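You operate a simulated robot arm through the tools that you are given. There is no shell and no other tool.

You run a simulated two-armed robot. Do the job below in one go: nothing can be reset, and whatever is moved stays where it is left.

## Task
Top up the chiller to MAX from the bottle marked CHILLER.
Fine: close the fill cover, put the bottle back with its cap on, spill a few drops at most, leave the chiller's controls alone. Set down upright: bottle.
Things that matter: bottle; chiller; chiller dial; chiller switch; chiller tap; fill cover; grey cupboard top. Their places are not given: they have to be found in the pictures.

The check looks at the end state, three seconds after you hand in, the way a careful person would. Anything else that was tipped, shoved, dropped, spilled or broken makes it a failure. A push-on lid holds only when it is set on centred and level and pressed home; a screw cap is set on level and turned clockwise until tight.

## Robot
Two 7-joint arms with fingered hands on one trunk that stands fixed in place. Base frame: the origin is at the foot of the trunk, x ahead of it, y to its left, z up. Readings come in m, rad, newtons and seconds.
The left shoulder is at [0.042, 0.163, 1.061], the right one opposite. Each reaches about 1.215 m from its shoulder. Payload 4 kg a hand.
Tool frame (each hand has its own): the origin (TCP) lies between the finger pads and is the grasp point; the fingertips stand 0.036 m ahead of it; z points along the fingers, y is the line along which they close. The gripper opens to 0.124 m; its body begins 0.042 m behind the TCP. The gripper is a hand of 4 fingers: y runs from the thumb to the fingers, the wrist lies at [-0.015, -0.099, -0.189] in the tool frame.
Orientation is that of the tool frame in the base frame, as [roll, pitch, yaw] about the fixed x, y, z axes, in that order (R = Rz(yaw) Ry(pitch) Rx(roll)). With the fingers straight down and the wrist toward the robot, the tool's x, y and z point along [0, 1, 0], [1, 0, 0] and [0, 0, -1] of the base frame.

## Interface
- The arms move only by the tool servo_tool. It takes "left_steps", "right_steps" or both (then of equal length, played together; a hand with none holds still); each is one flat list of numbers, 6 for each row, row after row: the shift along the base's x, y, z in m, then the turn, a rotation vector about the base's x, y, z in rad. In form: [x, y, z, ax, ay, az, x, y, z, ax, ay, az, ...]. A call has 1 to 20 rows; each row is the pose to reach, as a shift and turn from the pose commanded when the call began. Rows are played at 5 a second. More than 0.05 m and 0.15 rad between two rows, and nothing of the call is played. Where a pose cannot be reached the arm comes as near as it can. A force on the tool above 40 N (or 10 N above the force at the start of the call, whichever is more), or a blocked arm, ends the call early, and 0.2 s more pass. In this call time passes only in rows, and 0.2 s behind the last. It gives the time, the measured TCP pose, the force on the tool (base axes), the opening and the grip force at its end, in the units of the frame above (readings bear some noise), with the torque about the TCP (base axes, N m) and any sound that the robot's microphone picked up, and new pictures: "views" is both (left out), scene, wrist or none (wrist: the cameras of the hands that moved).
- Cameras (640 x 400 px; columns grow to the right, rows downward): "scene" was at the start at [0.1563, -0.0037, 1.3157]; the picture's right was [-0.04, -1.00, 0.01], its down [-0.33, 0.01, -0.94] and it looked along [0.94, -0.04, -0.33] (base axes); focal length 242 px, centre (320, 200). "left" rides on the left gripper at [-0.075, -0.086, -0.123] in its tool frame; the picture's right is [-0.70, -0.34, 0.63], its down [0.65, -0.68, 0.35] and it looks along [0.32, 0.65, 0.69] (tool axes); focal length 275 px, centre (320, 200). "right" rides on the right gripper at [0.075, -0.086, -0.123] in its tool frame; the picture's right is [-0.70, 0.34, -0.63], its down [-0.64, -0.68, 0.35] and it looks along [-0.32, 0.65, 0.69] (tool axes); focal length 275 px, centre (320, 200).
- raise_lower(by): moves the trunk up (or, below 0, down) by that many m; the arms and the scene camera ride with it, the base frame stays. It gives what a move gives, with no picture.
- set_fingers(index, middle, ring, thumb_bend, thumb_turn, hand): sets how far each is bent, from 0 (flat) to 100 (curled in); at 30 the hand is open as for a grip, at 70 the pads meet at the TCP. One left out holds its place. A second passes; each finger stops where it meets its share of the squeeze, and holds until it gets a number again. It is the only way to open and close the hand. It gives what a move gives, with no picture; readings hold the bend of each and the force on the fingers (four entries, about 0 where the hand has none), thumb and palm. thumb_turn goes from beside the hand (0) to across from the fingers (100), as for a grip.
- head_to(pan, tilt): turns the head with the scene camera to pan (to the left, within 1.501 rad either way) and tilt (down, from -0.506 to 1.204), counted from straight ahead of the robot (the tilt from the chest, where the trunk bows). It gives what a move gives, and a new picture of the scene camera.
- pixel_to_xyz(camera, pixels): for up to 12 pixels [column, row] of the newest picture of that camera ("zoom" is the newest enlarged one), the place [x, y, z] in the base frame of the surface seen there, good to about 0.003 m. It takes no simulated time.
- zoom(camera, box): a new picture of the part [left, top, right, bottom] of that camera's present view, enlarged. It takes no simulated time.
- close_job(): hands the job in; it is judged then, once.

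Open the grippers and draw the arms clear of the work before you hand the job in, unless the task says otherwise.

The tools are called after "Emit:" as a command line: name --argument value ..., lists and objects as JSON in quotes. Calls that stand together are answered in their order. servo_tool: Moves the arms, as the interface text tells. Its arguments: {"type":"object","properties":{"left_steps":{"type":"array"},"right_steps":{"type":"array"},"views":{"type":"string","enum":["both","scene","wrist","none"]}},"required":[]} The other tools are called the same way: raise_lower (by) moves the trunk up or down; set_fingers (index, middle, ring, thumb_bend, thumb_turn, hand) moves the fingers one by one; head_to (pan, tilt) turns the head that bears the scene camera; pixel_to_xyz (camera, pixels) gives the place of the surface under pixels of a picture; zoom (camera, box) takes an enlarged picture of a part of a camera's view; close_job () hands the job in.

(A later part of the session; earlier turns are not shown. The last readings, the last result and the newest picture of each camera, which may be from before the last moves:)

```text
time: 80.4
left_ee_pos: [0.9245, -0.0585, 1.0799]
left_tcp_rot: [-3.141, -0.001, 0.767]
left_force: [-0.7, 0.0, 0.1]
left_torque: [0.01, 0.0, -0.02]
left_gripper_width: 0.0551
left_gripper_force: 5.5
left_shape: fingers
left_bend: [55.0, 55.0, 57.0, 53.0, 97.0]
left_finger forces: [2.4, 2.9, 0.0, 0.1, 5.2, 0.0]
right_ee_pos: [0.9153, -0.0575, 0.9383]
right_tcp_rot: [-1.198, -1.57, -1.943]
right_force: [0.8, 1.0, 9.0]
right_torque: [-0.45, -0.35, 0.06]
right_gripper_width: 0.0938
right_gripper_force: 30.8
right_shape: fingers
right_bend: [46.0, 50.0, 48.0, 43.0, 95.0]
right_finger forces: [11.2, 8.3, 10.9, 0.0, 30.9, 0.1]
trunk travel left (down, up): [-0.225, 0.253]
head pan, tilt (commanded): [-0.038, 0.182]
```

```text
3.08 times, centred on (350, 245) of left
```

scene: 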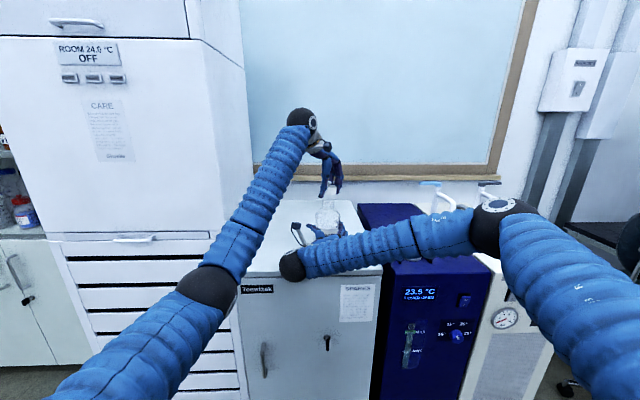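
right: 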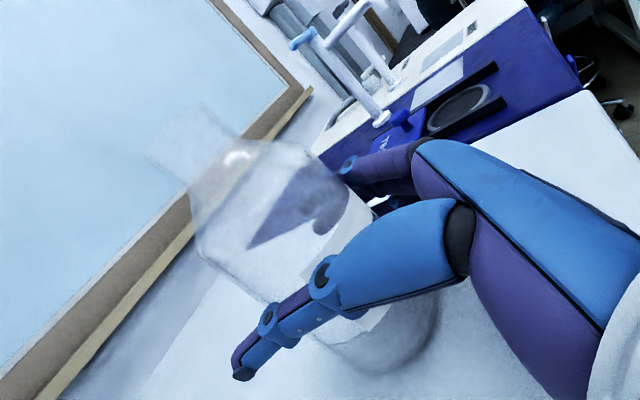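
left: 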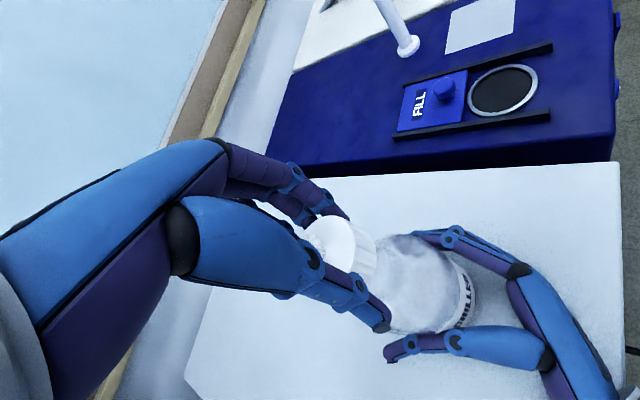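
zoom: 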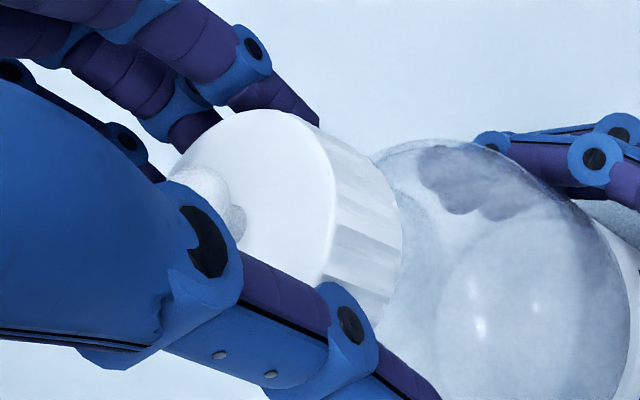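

Alignment is now within about 1 mm. I nudge −1 mm in x and lower 4 mm, watching the force.

Emit:
servo_tool --left_steps '[-0.001, 0, -0.001, 0, 0, 0, -0.001, 0, -0.003, 0, 0, 0, -0.001, 0, -0.005, 0, 0, 0]' --views "none"

Emit:
zoom --camera "right" --box '[60, 20, 280, 200]'

Emit:
zoom --camera "scene" --box '[305, 180, 353, 218]'

```text
time: 81.2
left_ee_pos: [0.9232, -0.0584, 1.0764]
left_tcp_rot: [-3.141, 0.0, 0.769]
left_force: [-1.7, 1.0, 6.2]
left_torque: [-0.06, -0.02, -0.04]
left_gripper_width: 0.0559
left_gripper_force: 6.5
left_shape: fingers
left_bend: [55.0, 54.0, 57.0, 52.0, 97.0]
left_finger forces: [2.0, 2.6, 0.0, 0.0, 7.9, 0.1]
right_ee_pos: [0.9157, -0.0572, 0.9381]
right_tcp_rot: [2.371, -1.57, 0.77]
right_force: [1.4, 0.6, 6.7]
right_torque: [-0.39, -0.28, 0.1]
right_gripper_width: 0.0937
right_gripper_force: 31.2
right_shape: fingers
right_bend: [46.0, 50.0, 48.0, 43.0, 96.0]
right_finger forces: [11.3, 8.6, 11.0, 0.0, 31.0, 0.1]
trunk travel left (down, up): [-0.225, 0.253]
head pan, tilt (commanded): [-0.038, 0.182]
```

```text
2.22 times, centred on (170, 110) of right
```

zoom: 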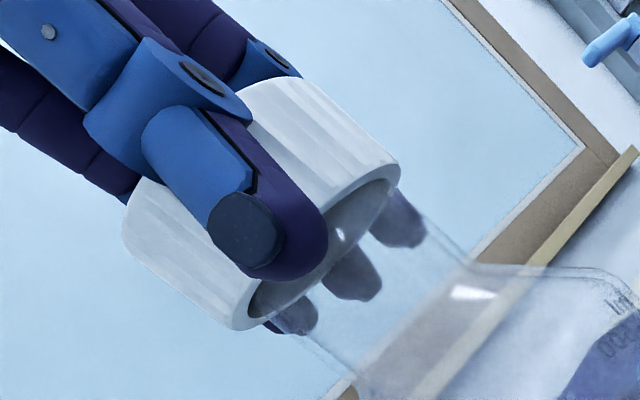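

```text
10.53 times, centred on (329, 199) of scene
```

zoom: 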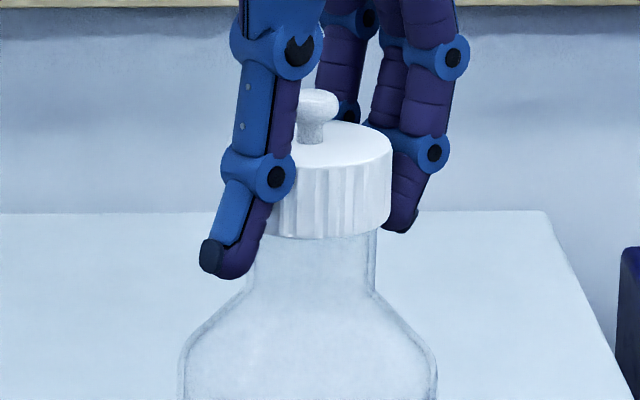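

Contact came early (6 N at z≈1.076) with the cap tilting, and the torque indicates the cap's far-right wall landed on the rim, so I over-corrected. I raise 6 mm and look again.

Emit:
servo_tool --left_steps '[0, 0, 0.003, 0, 0, 0, 0, 0, 0.008, 0, 0, 0, 0, 0, 0.012, 0, 0, 0]' --views "wrist"

Emit:
zoom --camera "right" --box '[60, 20, 280, 200]'

Emit:
zoom --camera "scene" --box '[305, 170, 353, 208]'

Emit:
zoom --camera "left" --box '[270, 180, 430, 310]'

```text
time: 82.0
left_ee_pos: [0.9229, -0.0594, 1.0875]
left_tcp_rot: [-3.141, 0.0, 0.772]
left_force: [-0.5, -0.3, -0.2]
left_torque: [-0.01, 0.0, 0.03]
left_gripper_width: 0.0559
left_gripper_force: 6.4
left_shape: fingers
left_bend: [55.0, 54.0, 57.0, 52.0, 97.0]
left_finger forces: [3.1, 3.7, 0.0, 0.0, 5.9, 0.0]
right_ee_pos: [0.9149, -0.0564, 0.9374]
right_tcp_rot: [-0.363, -1.57, -2.779]
right_force: [0.6, 0.6, 8.8]
right_torque: [-0.42, -0.33, 0.02]
right_gripper_width: 0.0938
right_gripper_force: 30.5
right_shape: fingers
right_bend: [46.0, 50.0, 48.0, 43.0, 95.0]
right_finger forces: [11.2, 8.4, 10.5, 0.0, 31.1, 0.1]
trunk travel left (down, up): [-0.225, 0.253]
head pan, tilt (commanded): [-0.038, 0.182]
```

left: 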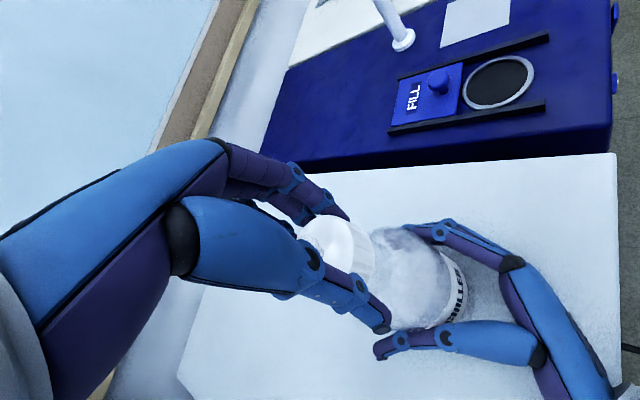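

```text
2.22 times, centred on (170, 110) of right
```

zoom: 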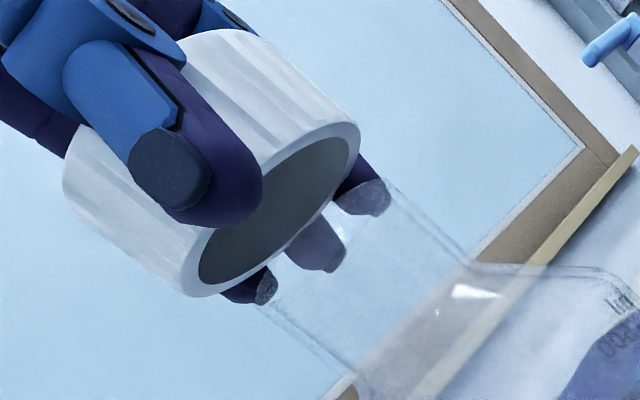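

```text
10.53 times, centred on (329, 189) of scene
```

zoom: 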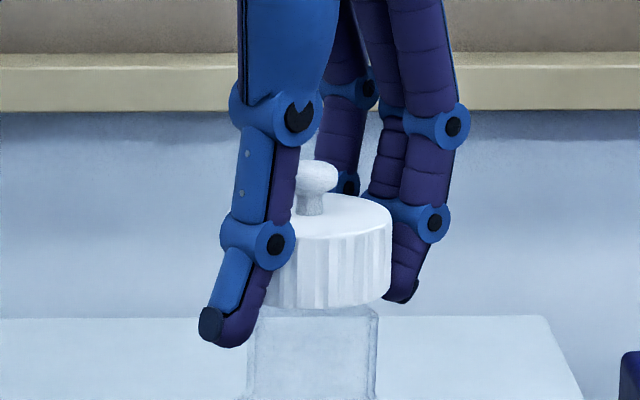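

```text
3.08 times, centred on (350, 245) of left
```

zoom: 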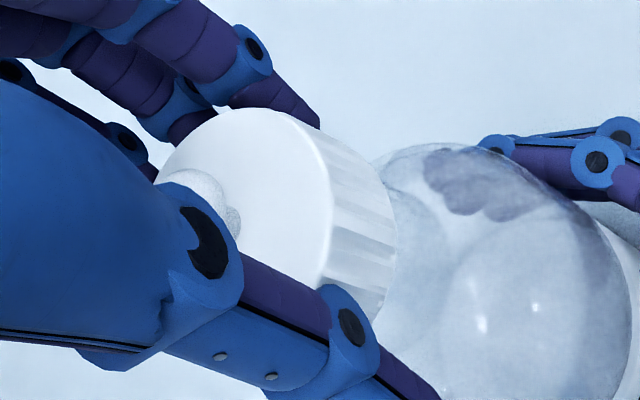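

I measure the cap's top plane and rim in the left view to know its tilt and centre relative to the hand.

Emit:
pixel_to_xyz --camera "zoom" --pixels '[[300, 160], [280, 200], [315, 200], [300, 260], [250, 140], [215, 140], [330, 190], [318, 150], [295, 118], [265, 110], [320, 270], [190, 150]]'

Emit:
zoom --camera "right" --box '[80, 50, 190, 150]'

Emit:
pixel_to_xyz --camera "zoom" --pixels '[[200, 330], [240, 345], [330, 300], [400, 200], [420, 160], [415, 120], [380, 105], [300, 160], [240, 240], [300, 230], [350, 60], [120, 220]]'

```text
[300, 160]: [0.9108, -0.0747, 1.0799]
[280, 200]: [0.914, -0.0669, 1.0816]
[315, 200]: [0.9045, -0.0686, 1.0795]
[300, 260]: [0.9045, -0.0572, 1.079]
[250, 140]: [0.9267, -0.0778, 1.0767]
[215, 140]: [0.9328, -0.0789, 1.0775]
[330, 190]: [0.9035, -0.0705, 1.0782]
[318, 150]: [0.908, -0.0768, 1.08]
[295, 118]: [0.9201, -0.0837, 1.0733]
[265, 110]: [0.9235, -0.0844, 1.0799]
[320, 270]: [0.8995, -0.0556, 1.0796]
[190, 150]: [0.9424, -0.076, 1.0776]
```

```text
4.00 times, centred on (135, 100) of right
```

zoom: 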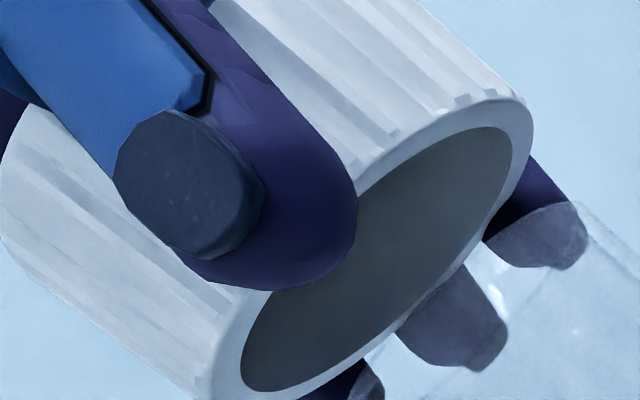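

```text
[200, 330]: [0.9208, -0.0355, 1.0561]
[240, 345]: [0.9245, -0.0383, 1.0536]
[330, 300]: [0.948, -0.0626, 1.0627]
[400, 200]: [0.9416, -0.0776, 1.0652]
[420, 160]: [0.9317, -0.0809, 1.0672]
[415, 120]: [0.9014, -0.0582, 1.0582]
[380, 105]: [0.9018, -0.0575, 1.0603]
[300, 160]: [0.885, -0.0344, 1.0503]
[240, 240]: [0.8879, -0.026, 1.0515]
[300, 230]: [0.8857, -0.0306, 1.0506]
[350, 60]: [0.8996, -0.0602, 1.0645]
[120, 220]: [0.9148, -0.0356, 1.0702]
```

Combining views: the cap centre is about 1.6 mm too far to the left (+y) of the neck, x roughly right. I shift −1.6 mm in y and lower gently until contact to read force and torque.

Emit:
servo_tool --left_steps '[0.0003, -0.0016, 0, 0, 0, 0, 0.0003, -0.0016, -0.004, 0, 0, 0, 0.0003, -0.0016, -0.008, 0, 0, 0, 0.0003, -0.0016, -0.01, 0, 0, 0]' --views "none"

Emit:
zoom --camera "right" --box '[60, 20, 280, 200]'

Emit:
zoom --camera "scene" --box '[305, 180, 353, 218]'

```text
time: 83.0
left_ee_pos: [0.923, -0.061, 1.0765]
left_tcp_rot: [3.14, 0.001, 0.769]
left_force: [-0.5, 0.0, -0.5]
left_torque: [-0.01, 0.0, 0.03]
left_gripper_width: 0.0559
left_gripper_force: 6.5
left_shape: fingers
left_bend: [55.0, 54.0, 57.0, 52.0, 97.0]
left_finger forces: [3.2, 3.7, 0.0, 0.0, 5.9, 0.0]
right_ee_pos: [0.9165, -0.0574, 0.939]
right_tcp_rot: [-0.398, -1.57, -2.743]
right_force: [-0.4, 0.7, 8.7]
right_torque: [-0.46, -0.3, 0.04]
right_gripper_width: 0.0935
right_gripper_force: 30.2
right_shape: fingers
right_bend: [46.0, 50.0, 48.0, 43.0, 95.0]
right_finger forces: [11.2, 8.4, 10.6, 0.0, 31.1, 0.0]
trunk travel left (down, up): [-0.225, 0.253]
head pan, tilt (commanded): [-0.038, 0.182]
```

```text
2.22 times, centred on (170, 110) of right
```

zoom: 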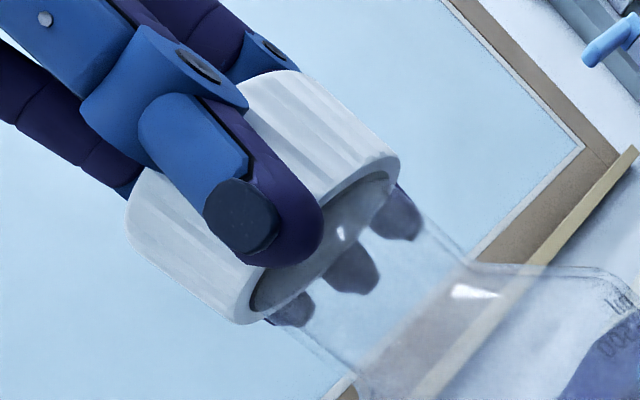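

```text
10.53 times, centred on (329, 199) of scene
```

zoom: 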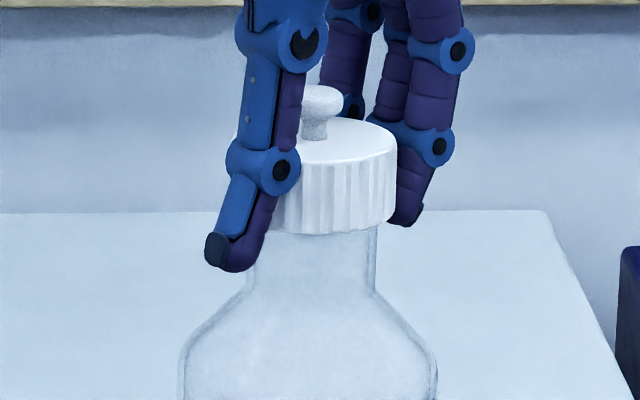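

No contact at the height where it touched before, so alignment improved. I lower another 3 mm.

Emit:
servo_tool --left_steps '[0, 0, -0.0015, 0, 0, 0, 0, 0, -0.003, 0, 0, 0]' --views "none"

Emit:
zoom --camera "right" --box '[60, 20, 280, 200]'

Emit:
zoom --camera "scene" --box '[305, 180, 353, 218]'

```text
time: 83.6
left_ee_pos: [0.9227, -0.0605, 1.0754]
left_tcp_rot: [3.141, 0.001, 0.769]
left_force: [0.2, -0.9, -0.5]
left_torque: [0.0, -0.02, 0.0]
left_gripper_width: 0.0557
left_gripper_force: 6.4
left_shape: fingers
left_bend: [55.0, 54.0, 57.0, 52.0, 97.0]
left_finger forces: [3.1, 3.7, 0.1, 0.0, 5.9, 0.0]
right_ee_pos: [0.9153, -0.0567, 0.9392]
right_tcp_rot: [0.359, -1.57, 2.782]
right_force: [0.6, 0.7, 8.1]
right_torque: [-0.43, -0.33, 0.0]
right_gripper_width: 0.0938
right_gripper_force: 31.2
right_shape: fingers
right_bend: [46.0, 50.0, 48.0, 43.0, 95.0]
right_finger forces: [11.1, 8.5, 10.5, 0.0, 31.1, 0.0]
trunk travel left (down, up): [-0.225, 0.253]
head pan, tilt (commanded): [-0.038, 0.182]
```

```text
2.22 times, centred on (170, 110) of right
```

zoom: 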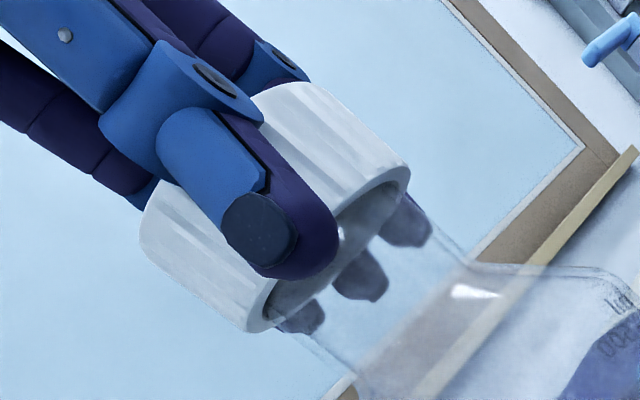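

```text
10.53 times, centred on (329, 199) of scene
```

zoom: 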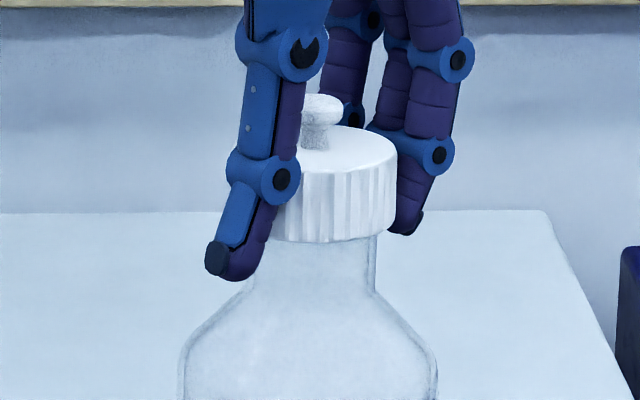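

Still free of contact, and the neck rim is entering the cap. I lower another 3 mm.

Emit:
servo_tool --left_steps '[0, 0, -0.0015, 0, 0, 0, 0, 0, -0.003, 0, 0, 0]' --views "none"

Emit:
zoom --camera "right" --box '[60, 20, 280, 200]'

Emit:
zoom --camera "scene" --box '[305, 180, 353, 218]'

```text
time: 84.2
left_ee_pos: [0.9243, -0.0618, 1.0712]
left_tcp_rot: [3.141, -0.001, 0.77]
left_force: [0.5, -0.3, 0.2]
left_torque: [0.0, -0.03, -0.01]
left_gripper_width: 0.0558
left_gripper_force: 6.9
left_shape: fingers
left_bend: [55.0, 54.0, 57.0, 52.0, 97.0]
left_finger forces: [3.1, 3.8, 0.1, 0.0, 5.9, 0.0]
right_ee_pos: [0.9145, -0.0564, 0.9386]
right_tcp_rot: [1.023, -1.57, 2.119]
right_force: [0.3, 2.1, 8.6]
right_torque: [-0.42, -0.32, 0.03]
right_gripper_width: 0.0938
right_gripper_force: 30.7
right_shape: fingers
right_bend: [46.0, 50.0, 48.0, 43.0, 95.0]
right_finger forces: [11.2, 8.3, 10.7, 0.0, 31.0, 0.0]
trunk travel left (down, up): [-0.225, 0.253]
head pan, tilt (commanded): [-0.038, 0.182]
```

```text
2.22 times, centred on (170, 110) of right
```

zoom: 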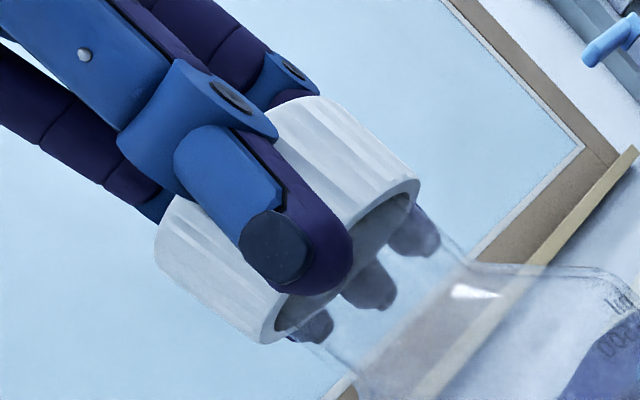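

```text
10.53 times, centred on (329, 199) of scene
```

zoom: 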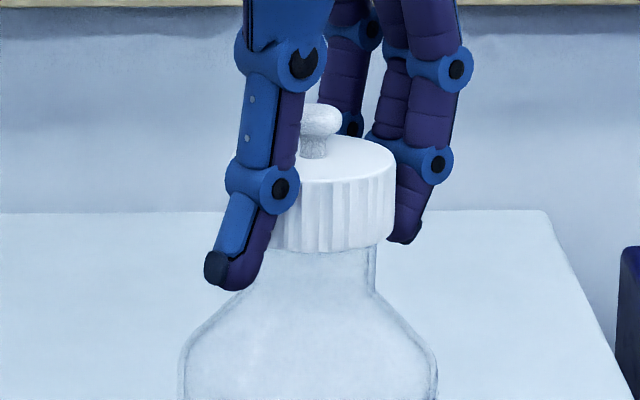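

The neck is now inside the cap without resistance. I keep lowering by 5 mm more.

Emit:
servo_tool --left_steps '[0, 0, -0.002, 0, 0, 0, 0, 0, -0.004, 0, 0, 0, 0, 0, -0.006, 0, 0, 0]' --views "none"

Emit:
zoom --camera "right" --box '[60, 20, 280, 200]'

Emit:
zoom --camera "scene" --box '[305, 180, 353, 218]'

```text
time: 85.0
left_ee_pos: [0.9228, -0.0617, 1.0652]
left_tcp_rot: [-3.141, 0.0, 0.77]
left_force: [-0.3, -0.3, -0.5]
left_torque: [0.01, 0.02, -0.02]
left_gripper_width: 0.0558
left_gripper_force: 6.4
left_shape: fingers
left_bend: [55.0, 54.0, 57.0, 52.0, 97.0]
left_finger forces: [3.1, 3.6, 0.1, 0.0, 5.8, 0.1]
right_ee_pos: [0.9153, -0.0571, 0.9378]
right_tcp_rot: [1.31, -1.569, 1.83]
right_force: [1.6, 1.4, 8.4]
right_torque: [-0.44, -0.33, 0.02]
right_gripper_width: 0.0938
right_gripper_force: 30.6
right_shape: fingers
right_bend: [46.0, 50.0, 48.0, 43.0, 95.0]
right_finger forces: [11.2, 8.4, 10.5, 0.0, 31.2, 0.0]
trunk travel left (down, up): [-0.225, 0.253]
head pan, tilt (commanded): [-0.038, 0.182]
```

```text
2.22 times, centred on (170, 110) of right
```

zoom: 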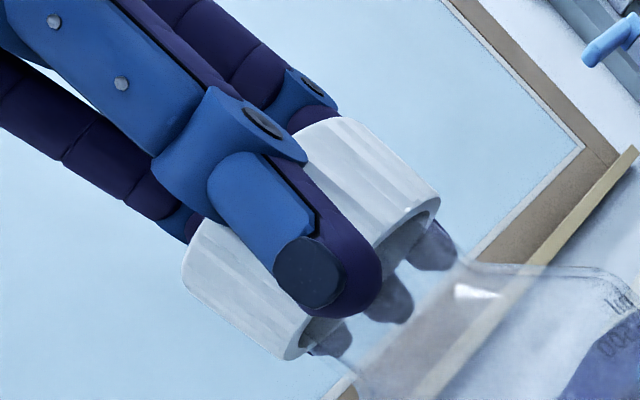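

```text
10.53 times, centred on (329, 199) of scene
```

zoom: 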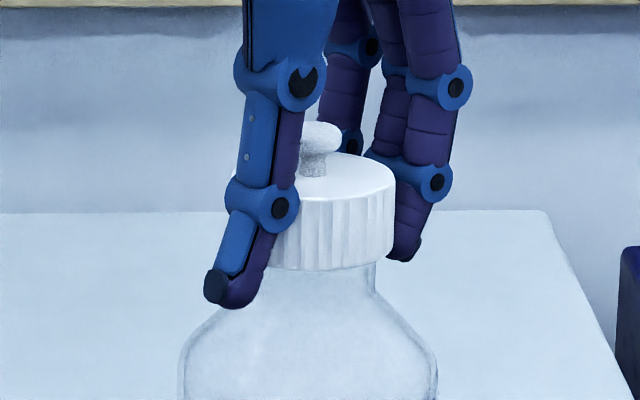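

The cap slides on freely. I lower another 4 mm and watch for the seating resistance.

Emit:
servo_tool --left_steps '[0, 0, -0.002, 0, 0, 0, 0, 0, -0.004, 0, 0, 0]' --views "none"

Emit:
servo_tool --left_steps '[0, 0, -0.002, 0, 0, 0, 0, 0, -0.003, 0, 0, 0]' --views "none"

Emit:
zoom --camera "scene" --box '[305, 180, 353, 218]'

Emit:
zoom --camera "right" --box '[60, 20, 280, 200]'

```text
time: 85.6
left_ee_pos: [0.922, -0.0601, 1.0615]
left_tcp_rot: [-3.141, -0.001, 0.769]
left_force: [0.6, -0.8, -0.7]
left_torque: [0.01, 0.01, 0.01]
left_gripper_width: 0.0557
left_gripper_force: 5.9
left_shape: fingers
left_bend: [55.0, 54.0, 57.0, 52.0, 97.0]
left_finger forces: [3.1, 3.6, 0.0, 0.1, 5.8, 0.1]
right_ee_pos: [0.9155, -0.0563, 0.939]
right_tcp_rot: [-1.546, -1.569, -1.596]
right_force: [-1.1, 0.7, 8.7]
right_torque: [-0.46, -0.32, -0.03]
right_gripper_width: 0.0938
right_gripper_force: 30.8
right_shape: fingers
right_bend: [46.0, 50.0, 48.0, 43.0, 95.0]
right_finger forces: [11.2, 8.4, 10.6, 0.1, 31.2, 0.1]
trunk travel left (down, up): [-0.225, 0.253]
head pan, tilt (commanded): [-0.038, 0.182]
```

```text
time: 86.2
left_ee_pos: [0.9228, -0.0626, 1.0587]
left_tcp_rot: [-3.141, 0.0, 0.769]
left_force: [-0.1, 0.2, -0.5]
left_torque: [0.01, 0.02, -0.02]
left_gripper_width: 0.0557
left_gripper_force: 6.7
left_shape: fingers
left_bend: [55.0, 54.0, 57.0, 52.0, 97.0]
left_finger forces: [3.1, 3.7, 0.0, 0.0, 5.8, 0.1]
right_ee_pos: [0.9153, -0.0567, 0.938]
right_tcp_rot: [-3.065, -1.569, -0.076]
right_force: [-0.5, 1.1, 8.0]
right_torque: [-0.46, -0.3, 0.04]
right_gripper_width: 0.0937
right_gripper_force: 30.7
right_shape: fingers
right_bend: [46.0, 50.0, 48.0, 43.0, 95.0]
right_finger forces: [11.2, 8.5, 10.6, 0.0, 31.1, 0.0]
trunk travel left (down, up): [-0.225, 0.253]
head pan, tilt (commanded): [-0.038, 0.182]
```

```text
10.53 times, centred on (329, 199) of scene
```

zoom: 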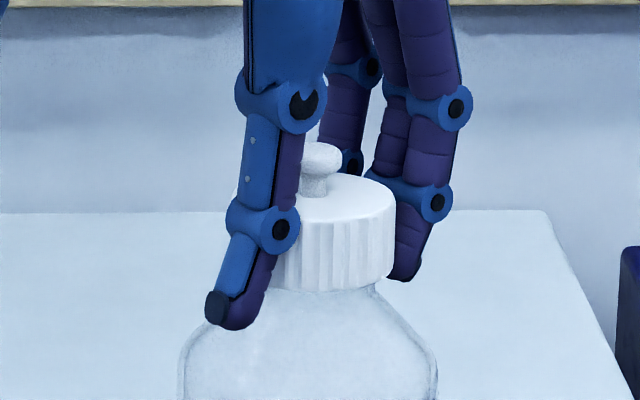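

```text
2.22 times, centred on (170, 110) of right
```

zoom: 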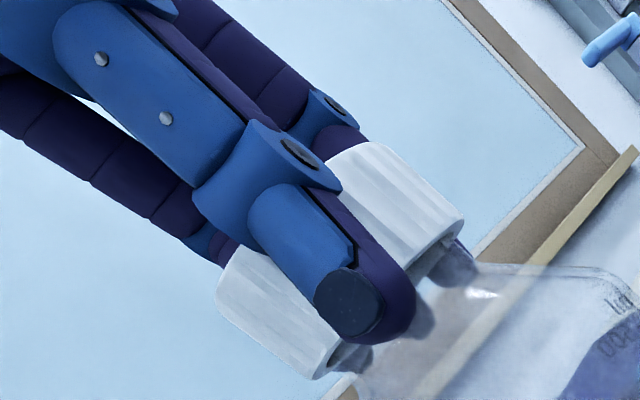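

No resistance yet at z≈1.0587; the cap looks almost at its original height. I push down 2–3 mm more watching force and sound.

Emit:
servo_tool --left_steps '[0, 0, -0.001, 0, 0, 0, 0, 0, -0.002, 0, 0, 0, 0, 0, -0.003, 0, 0, 0]' --views "none"

Emit:
zoom --camera "scene" --box '[305, 180, 353, 218]'

Emit:
zoom --camera "right" --box '[60, 20, 280, 200]'

```text
time: 87.0
left_ee_pos: [0.9228, -0.0605, 1.0557]
left_tcp_rot: [3.141, -0.001, 0.768]
left_force: [-0.5, 0.2, -0.3]
left_torque: [-0.01, -0.04, 0.02]
left_gripper_width: 0.0558
left_gripper_force: 6.4
left_shape: fingers
left_bend: [55.0, 54.0, 57.0, 52.0, 97.0]
left_finger forces: [2.9, 3.5, 0.0, 0.0, 5.7, 0.0]
right_ee_pos: [0.9161, -0.0567, 0.9392]
right_tcp_rot: [-1.184, -1.57, -1.957]
right_force: [-0.2, 0.9, 8.8]
right_torque: [-0.46, -0.31, 0.04]
right_gripper_width: 0.0938
right_gripper_force: 30.2
right_shape: fingers
right_bend: [46.0, 50.0, 48.0, 43.0, 95.0]
right_finger forces: [11.3, 8.4, 10.6, 0.0, 31.1, 0.1]
trunk travel left (down, up): [-0.225, 0.253]
head pan, tilt (commanded): [-0.038, 0.182]
```

```text
10.53 times, centred on (329, 199) of scene
```

zoom: 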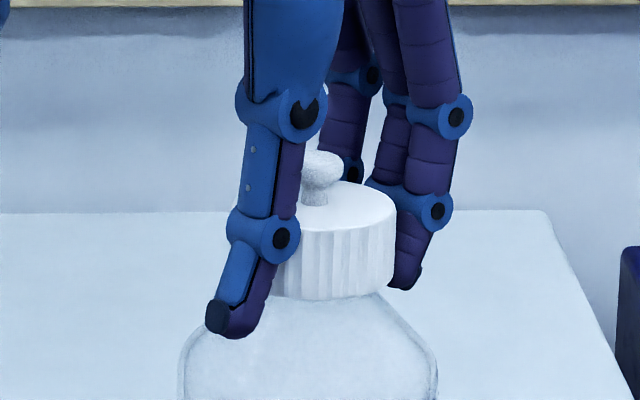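

```text
2.22 times, centred on (170, 110) of right
```

zoom: 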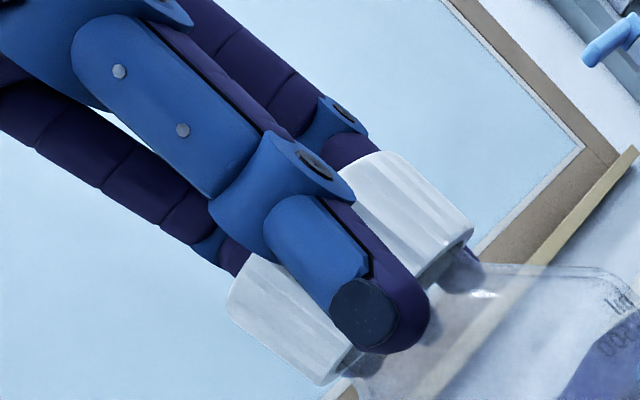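

The cap is about at its original seated height with still no force. I push a little further to feel the seat.

Emit:
servo_tool --left_steps '[0, 0, -0.001, 0, 0, 0, 0, 0, -0.002, 0, 0, 0, 0, 0, -0.003, 0, 0, 0]' --views "none"

Emit:
zoom --camera "scene" --box '[305, 180, 353, 218]'

Emit:
zoom --camera "left" --box '[270, 180, 430, 310]'

```text
time: 87.8
left_ee_pos: [0.9233, -0.062, 1.054]
left_tcp_rot: [3.141, 0.001, 0.77]
left_force: [-1.0, 1.9, 7.7]
left_torque: [0.02, 0.03, 0.0]
left_gripper_width: 0.0551
left_gripper_force: 5.5
left_shape: fingers
left_bend: [55.0, 55.0, 57.0, 52.0, 97.0]
left_finger forces: [1.6, 2.4, 0.0, 0.0, 7.5, 0.0]
right_ee_pos: [0.9144, -0.0565, 0.938]
right_tcp_rot: [0.411, -1.569, 2.73]
right_force: [2.6, 0.1, 5.7]
right_torque: [-0.41, -0.27, 0.03]
right_gripper_width: 0.0935
right_gripper_force: 30.5
right_shape: fingers
right_bend: [46.0, 50.0, 48.0, 43.0, 96.0]
right_finger forces: [11.5, 8.7, 11.1, 0.0, 30.2, 0.1]
trunk travel left (down, up): [-0.225, 0.253]
head pan, tilt (commanded): [-0.038, 0.182]
heard: snap
```

```text
10.53 times, centred on (329, 199) of scene
```

zoom: 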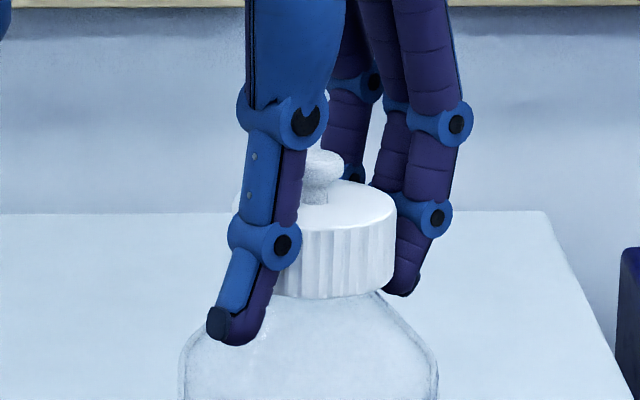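

```text
3.08 times, centred on (350, 245) of left
```

zoom: 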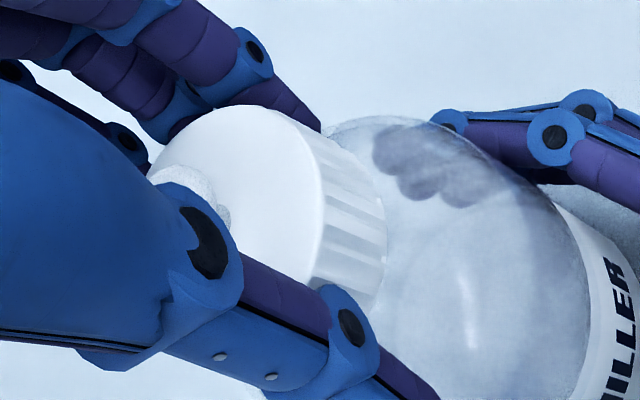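

A snap was heard at 7.7 N: the cap has seated. I open the left fingers gently to let go of it.

Emit:
set_fingers --hand "left" --index 48 --middle 48 --ring 48 --thumb_bend 45

Emit:
zoom --camera "scene" --box '[305, 180, 353, 218]'

Emit:
zoom --camera "right" --box '[60, 40, 280, 220]'

```text
time: 88.8
left_ee_pos: [0.9222, -0.0609, 1.0528]
left_tcp_rot: [-3.14, -0.001, 0.767]
left_force: [-0.3, 0.7, -0.5]
left_torque: [-0.01, 0.0, -0.03]
left_gripper_width: 0.0726
left_gripper_force: 0.1
left_shape: fingers
left_bend: [48.0, 48.0, 48.0, 45.0, 97.0]
left_finger forces: [0.1, 0.0, 0.0, 0.0, 0.0, 0.0]
right_ee_pos: [0.9152, -0.0582, 0.9379]
right_tcp_rot: [-0.201, -1.569, -2.941]
right_force: [0.5, 0.0, 8.5]
right_torque: [-0.45, -0.32, 0.04]
right_gripper_width: 0.0937
right_gripper_force: 30.7
right_shape: fingers
right_bend: [46.0, 50.0, 48.0, 43.0, 95.0]
right_finger forces: [11.3, 8.3, 10.8, 0.1, 31.0, 0.1]
trunk travel left (down, up): [-0.225, 0.253]
head pan, tilt (commanded): [-0.038, 0.182]
```

```text
10.53 times, centred on (329, 199) of scene
```

zoom: 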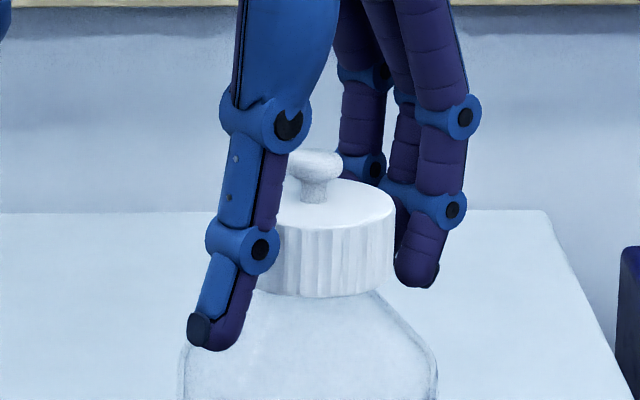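

```text
2.22 times, centred on (170, 130) of right
```

zoom: 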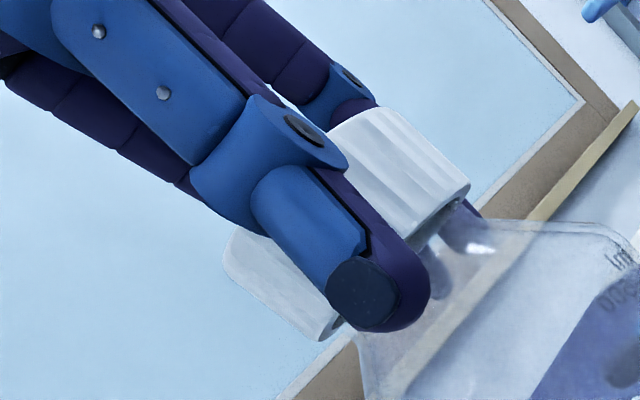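

No extra snap on release, and the cap sits level. I open the hand fully and raise it, then inspect the cap.

Emit:
set_fingers --hand "left" --index 30 --middle 30 --ring 30 --thumb_bend 30

Emit:
servo_tool --left_steps '[0, 0, 0.02, 0, 0, 0, 0, 0, 0.05, 0, 0, 0, 0, 0, 0.09, 0, 0, 0, 0, 0, 0.11, 0, 0, 0]' --views "both"

Emit:
zoom --camera "scene" --box '[300, 185, 350, 230]'

Emit:
zoom --camera "left" --box '[330, 220, 450, 320]'

Emit:
zoom --camera "right" --box '[60, 40, 280, 220]'

```text
time: 89.8
left_ee_pos: [0.9235, -0.0613, 1.0532]
left_tcp_rot: [-3.141, 0.002, 0.769]
left_force: [-0.2, -0.9, 0.1]
left_torque: [0.02, 0.04, 0.0]
left_gripper_width: 0.123
left_gripper_force: 0.0
left_shape: fingers
left_bend: [30.0, 30.0, 30.0, 30.0, 97.0]
left_finger forces: [0.0, 0.0, 0.0, 0.1, 0.1, 0.2]
right_ee_pos: [0.9156, -0.0561, 0.938]
right_tcp_rot: [0.924, -1.571, 2.218]
right_force: [0.1, 0.3, 7.9]
right_torque: [-0.45, -0.34, 0.03]
right_gripper_width: 0.0938
right_gripper_force: 31.0
right_shape: fingers
right_bend: [46.0, 50.0, 48.0, 43.0, 95.0]
right_finger forces: [11.4, 8.4, 10.5, 0.0, 30.9, 0.0]
trunk travel left (down, up): [-0.225, 0.253]
head pan, tilt (commanded): [-0.038, 0.182]
```

```text
time: 90.8
left_ee_pos: [0.9249, -0.0612, 1.1618]
left_tcp_rot: [3.141, 0.001, 0.771]
left_force: [0.2, 0.1, 0.6]
left_torque: [0.02, 0.04, 0.03]
left_gripper_width: 0.123
left_gripper_force: 0.0
left_shape: fingers
left_bend: [30.0, 30.0, 30.0, 30.0, 97.0]
left_finger forces: [0.1, 0.0, 0.0, 0.0, 0.1, 0.0]
right_ee_pos: [0.9159, -0.0577, 0.937]
right_tcp_rot: [1.72, -1.57, 1.421]
right_force: [-1.0, -0.7, 8.1]
right_torque: [-0.51, -0.34, 0.01]
right_gripper_width: 0.0937
right_gripper_force: 30.0
right_shape: fingers
right_bend: [46.0, 50.0, 48.0, 43.0, 95.0]
right_finger forces: [11.4, 8.6, 10.7, 0.0, 31.0, 0.1]
trunk travel left (down, up): [-0.225, 0.253]
head pan, tilt (commanded): [-0.038, 0.182]
```

scene: 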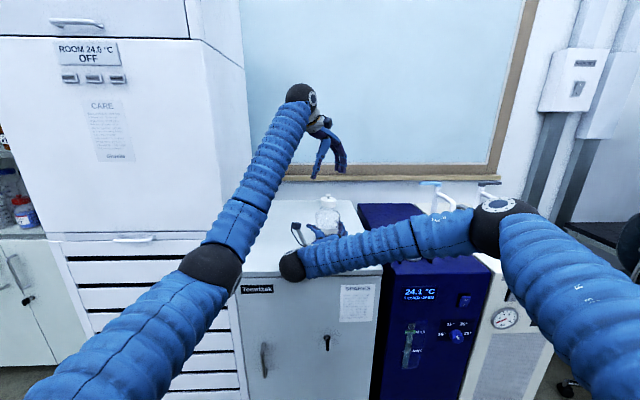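
left: 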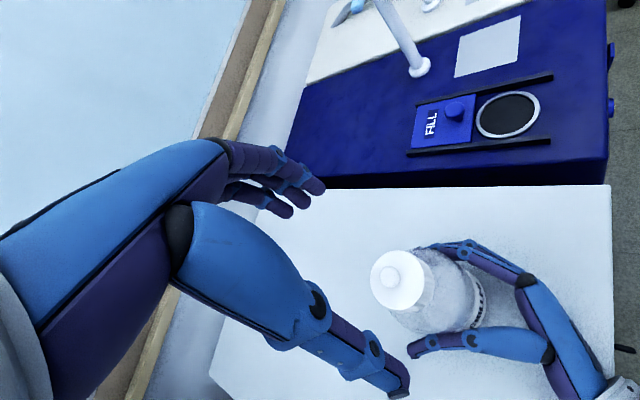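

```text
8.89 times, centred on (325, 208) of scene
```

zoom: 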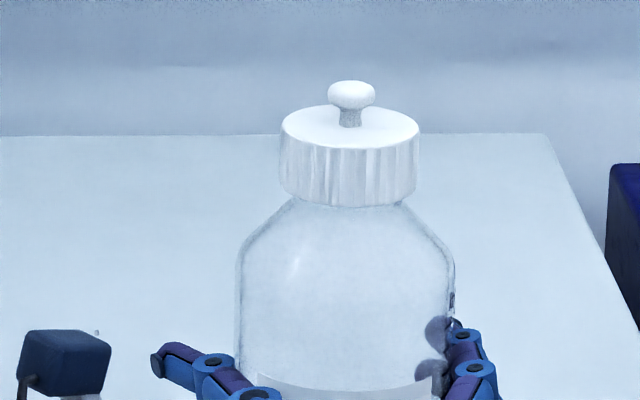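

```text
4.00 times, centred on (390, 270) of left
```

zoom: 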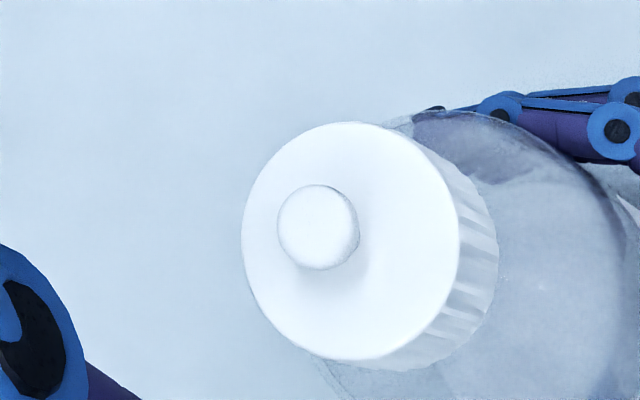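

```text
2.22 times, centred on (170, 130) of right
```

zoom: 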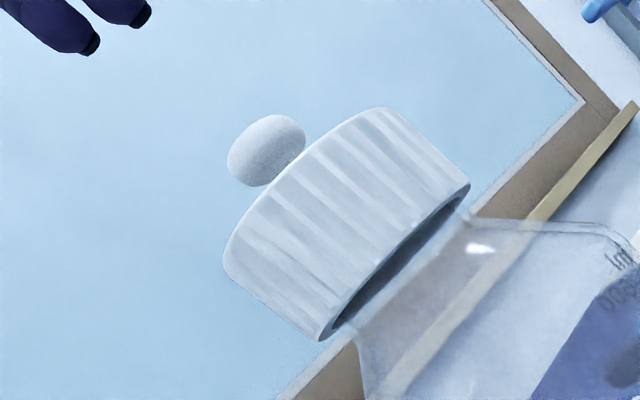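

The cap is on but may lean slightly. I measure its top plane from the left view.

Emit:
zoom --camera "left" --box '[330, 220, 450, 320]'

Emit:
pixel_to_xyz --camera "zoom" --pixels '[[252, 240], [285, 320], [350, 350], [420, 325], [450, 260], [430, 180], [370, 135], [300, 145], [400, 230], [380, 280], [330, 300], [370, 180]]'

Emit:
pixel_to_xyz --camera "left" --pixels '[[373, 280], [381, 300], [397, 307], [415, 301], [422, 285], [417, 265], [402, 254], [385, 256], [410, 278], [405, 290], [393, 295], [403, 265]]'

```text
4.00 times, centred on (390, 270) of left
```

zoom: 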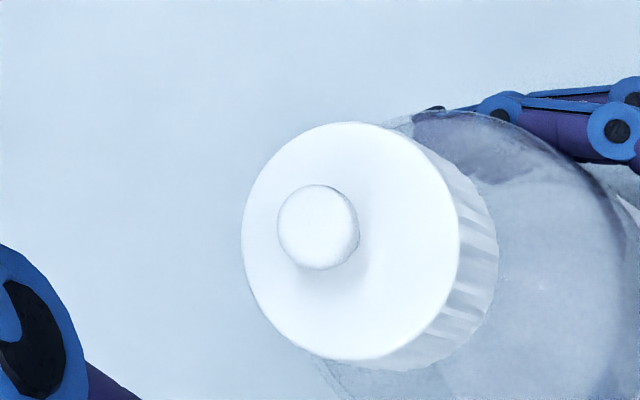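

```text
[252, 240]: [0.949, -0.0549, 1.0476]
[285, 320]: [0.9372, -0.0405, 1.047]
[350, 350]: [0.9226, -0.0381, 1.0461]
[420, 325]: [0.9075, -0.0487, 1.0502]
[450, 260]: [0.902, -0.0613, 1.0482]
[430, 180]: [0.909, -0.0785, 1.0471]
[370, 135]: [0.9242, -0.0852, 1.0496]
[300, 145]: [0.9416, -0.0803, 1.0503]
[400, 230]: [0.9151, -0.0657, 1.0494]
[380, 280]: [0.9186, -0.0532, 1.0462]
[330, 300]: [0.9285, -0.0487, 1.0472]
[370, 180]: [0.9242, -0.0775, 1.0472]
```

```text
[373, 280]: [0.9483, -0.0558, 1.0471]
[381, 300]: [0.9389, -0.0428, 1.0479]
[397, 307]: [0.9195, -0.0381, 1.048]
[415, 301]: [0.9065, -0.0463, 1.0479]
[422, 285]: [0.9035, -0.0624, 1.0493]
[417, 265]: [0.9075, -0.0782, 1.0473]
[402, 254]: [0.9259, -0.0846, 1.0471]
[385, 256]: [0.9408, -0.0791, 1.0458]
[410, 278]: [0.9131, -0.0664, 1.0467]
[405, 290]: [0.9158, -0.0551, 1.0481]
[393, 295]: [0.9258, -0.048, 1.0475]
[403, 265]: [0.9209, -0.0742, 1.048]
```

The cap's top plane is level within a millimetre at z≈1.0477, the same as originally, and centred at (0.9255,−0.0616). To be sure it is home, I close the left hand and press the knob gently from above.

Emit:
set_fingers --hand "left" --index 68 --middle 68 --ring 68 --thumb_bend 68

Emit:
servo_tool --left_steps '[0, 0, -0.02, 0, 0, 0, 0, 0, -0.04, 0, 0, 0, 0, 0, -0.05, 0, 0, 0]' --views "both"

Emit:
zoom --camera "scene" --box '[295, 160, 360, 220]'

```text
time: 91.8
left_ee_pos: [0.9233, -0.0612, 1.1619]
left_tcp_rot: [3.141, 0.0, 0.77]
left_force: [0.7, -0.5, -0.5]
left_torque: [-0.01, 0.02, 0.02]
left_gripper_width: 0.0071
left_gripper_force: 0.1
left_shape: fingers
left_bend: [68.0, 68.0, 68.0, 68.0, 97.0]
left_finger forces: [0.0, 0.0, 0.0, 0.0, 0.0, 0.1]
right_ee_pos: [0.9166, -0.058, 0.9394]
right_tcp_rot: [-1.389, -1.57, -1.751]
right_force: [-0.1, 0.0, 7.4]
right_torque: [-0.46, -0.33, 0.04]
right_gripper_width: 0.0937
right_gripper_force: 30.6
right_shape: fingers
right_bend: [46.0, 50.0, 48.0, 43.0, 95.0]
right_finger forces: [11.3, 8.5, 10.7, 0.1, 30.9, 0.0]
trunk travel left (down, up): [-0.225, 0.253]
head pan, tilt (commanded): [-0.038, 0.182]
```

```text
time: 92.6
left_ee_pos: [0.9236, -0.061, 1.1116]
left_tcp_rot: [3.14, 0.0, 0.769]
left_force: [-0.3, 0.0, 0.9]
left_torque: [0.03, 0.0, 0.0]
left_gripper_width: 0.007
left_gripper_force: 0.1
left_shape: fingers
left_bend: [68.0, 68.0, 68.0, 68.0, 97.0]
left_finger forces: [0.1, 0.0, 0.1, 0.1, 0.1, 0.1]
right_ee_pos: [0.9151, -0.058, 0.9384]
right_tcp_rot: [0.576, -1.571, 2.565]
right_force: [1.3, 0.0, 7.5]
right_torque: [-0.45, -0.29, 0.03]
right_gripper_width: 0.0937
right_gripper_force: 31.0
right_shape: fingers
right_bend: [46.0, 50.0, 48.0, 43.0, 95.0]
right_finger forces: [11.4, 8.5, 10.6, 0.1, 30.8, 0.1]
trunk travel left (down, up): [-0.225, 0.253]
head pan, tilt (commanded): [-0.038, 0.182]
```

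scene: 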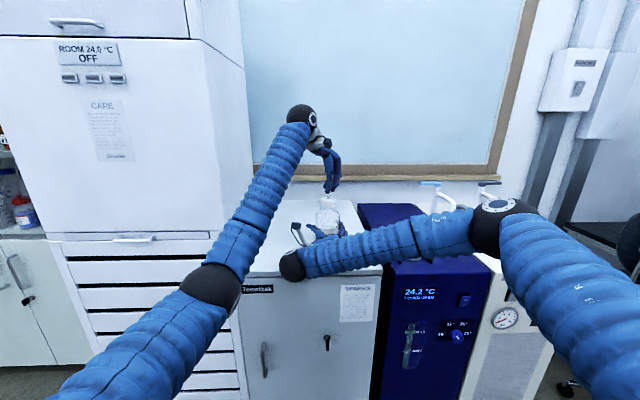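
left: 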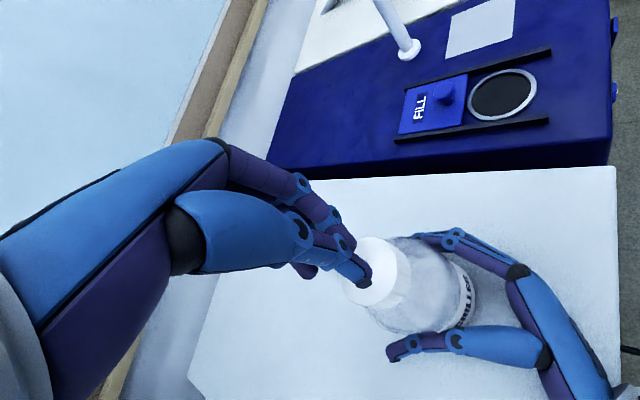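

```text
6.67 times, centred on (328, 190) of scene
```

zoom: 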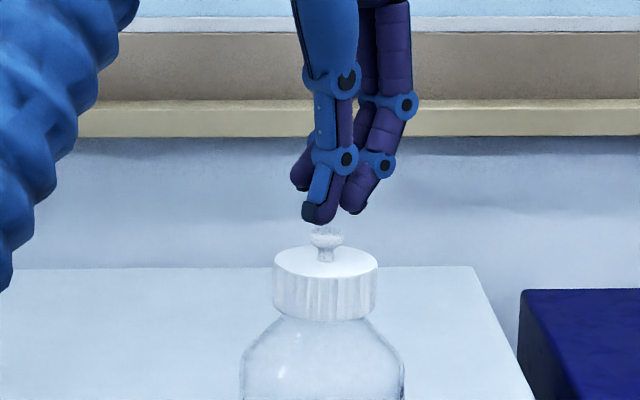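

The fingertips are just above the knob. I lower in small steps to press it down.

Emit:
servo_tool --left_steps '[0, 0, -0.003, 0, 0, 0, 0, 0, -0.006, 0, 0, 0, 0, 0, -0.008, 0, 0, 0, 0, 0, -0.01, 0, 0, 0]' --views "none"

Emit:
zoom --camera "scene" --box '[295, 160, 360, 220]'

```text
time: 93.6
left_ee_pos: [0.923, -0.0623, 1.1015]
left_tcp_rot: [-3.141, -0.001, 0.769]
left_force: [0.2, 0.6, -0.1]
left_torque: [-0.01, 0.0, 0.0]
left_gripper_width: 0.0072
left_gripper_force: 0.2
left_shape: fingers
left_bend: [68.0, 68.0, 68.0, 68.0, 97.0]
left_finger forces: [0.0, 0.1, 0.0, 0.0, 0.0, 0.0]
right_ee_pos: [0.9148, -0.0569, 0.938]
right_tcp_rot: [0.28, -1.569, 2.862]
right_force: [0.2, 0.8, 7.9]
right_torque: [-0.42, -0.34, 0.0]
right_gripper_width: 0.0938
right_gripper_force: 30.8
right_shape: fingers
right_bend: [46.0, 50.0, 48.0, 43.0, 95.0]
right_finger forces: [11.3, 8.5, 10.7, 0.1, 30.8, 0.0]
trunk travel left (down, up): [-0.225, 0.253]
head pan, tilt (commanded): [-0.038, 0.182]
```

```text
6.67 times, centred on (328, 190) of scene
```

zoom: 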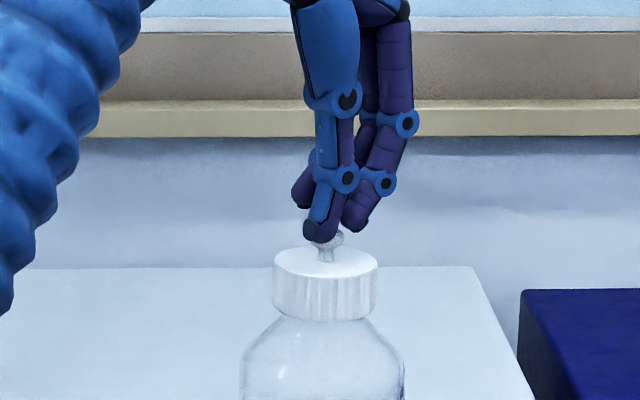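

No contact yet at z≈1.1015. I check from the left and right views where the tips are relative to the knob.

Emit:
zoom --camera "left" --box '[270, 190, 430, 310]'

Emit:
zoom --camera "right" --box '[40, 20, 260, 200]'

```text
3.33 times, centred on (350, 250) of left
```

zoom: 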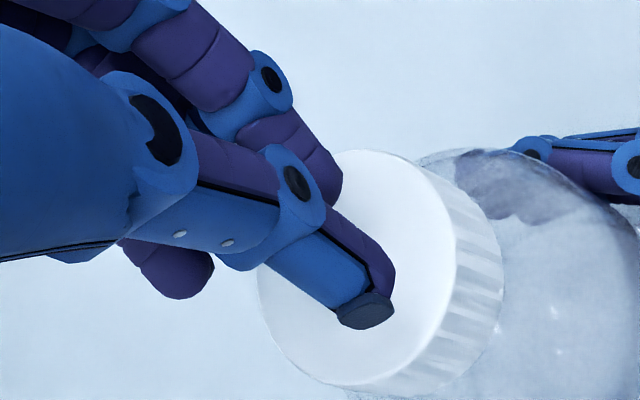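

```text
2.22 times, centred on (150, 110) of right
```

zoom: 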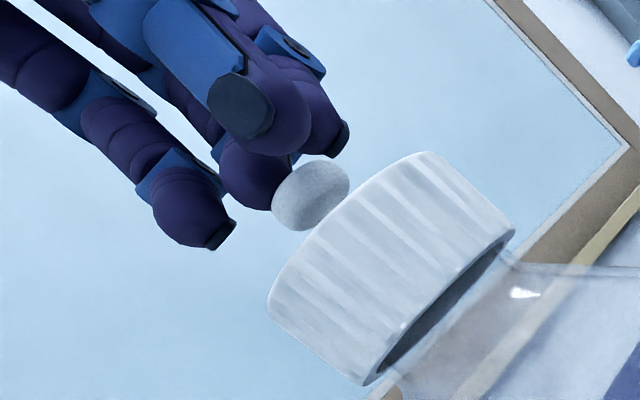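

The cap top plane fits level within about 1°. I continue lowering gently to press the knob.

Emit:
servo_tool --left_steps '[0, 0, -0.002, 0, 0, 0, 0, 0, -0.004, 0, 0, 0, 0, 0, -0.006, 0, 0, 0]' --views "none"

Emit:
zoom --camera "scene" --box '[295, 160, 360, 220]'

```text
time: 94.4
left_ee_pos: [0.9231, -0.0616, 1.0979]
left_tcp_rot: [3.14, -0.002, 0.771]
left_force: [3.7, -1.5, 9.7]
left_torque: [-0.02, -0.17, -0.02]
left_gripper_width: 0.0067
left_gripper_force: 4.3
left_shape: fingers
left_bend: [68.0, 68.0, 68.0, 68.0, 97.0]
left_finger forces: [0.0, 8.6, 0.0, 0.0, 0.0, 0.0]
right_ee_pos: [0.9161, -0.0564, 0.9385]
right_tcp_rot: [1.464, -1.569, 1.675]
right_force: [-3.8, 3.9, 4.3]
right_torque: [-0.61, -0.38, 0.01]
right_gripper_width: 0.0936
right_gripper_force: 32.2
right_shape: fingers
right_bend: [46.0, 50.0, 48.0, 43.0, 96.0]
right_finger forces: [10.2, 8.1, 11.4, 0.0, 33.7, 0.0]
trunk travel left (down, up): [-0.225, 0.253]
head pan, tilt (commanded): [-0.038, 0.182]
```

```text
6.67 times, centred on (328, 190) of scene
```

zoom: 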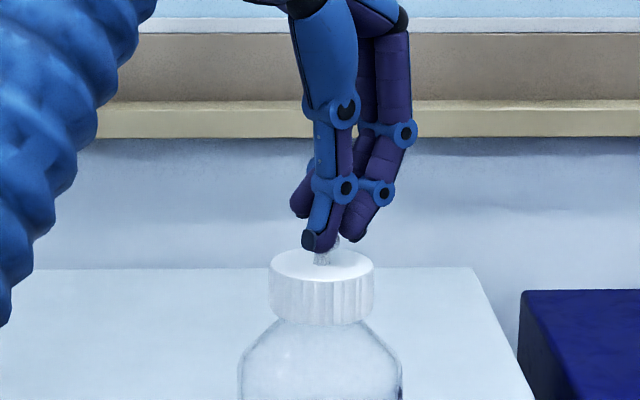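

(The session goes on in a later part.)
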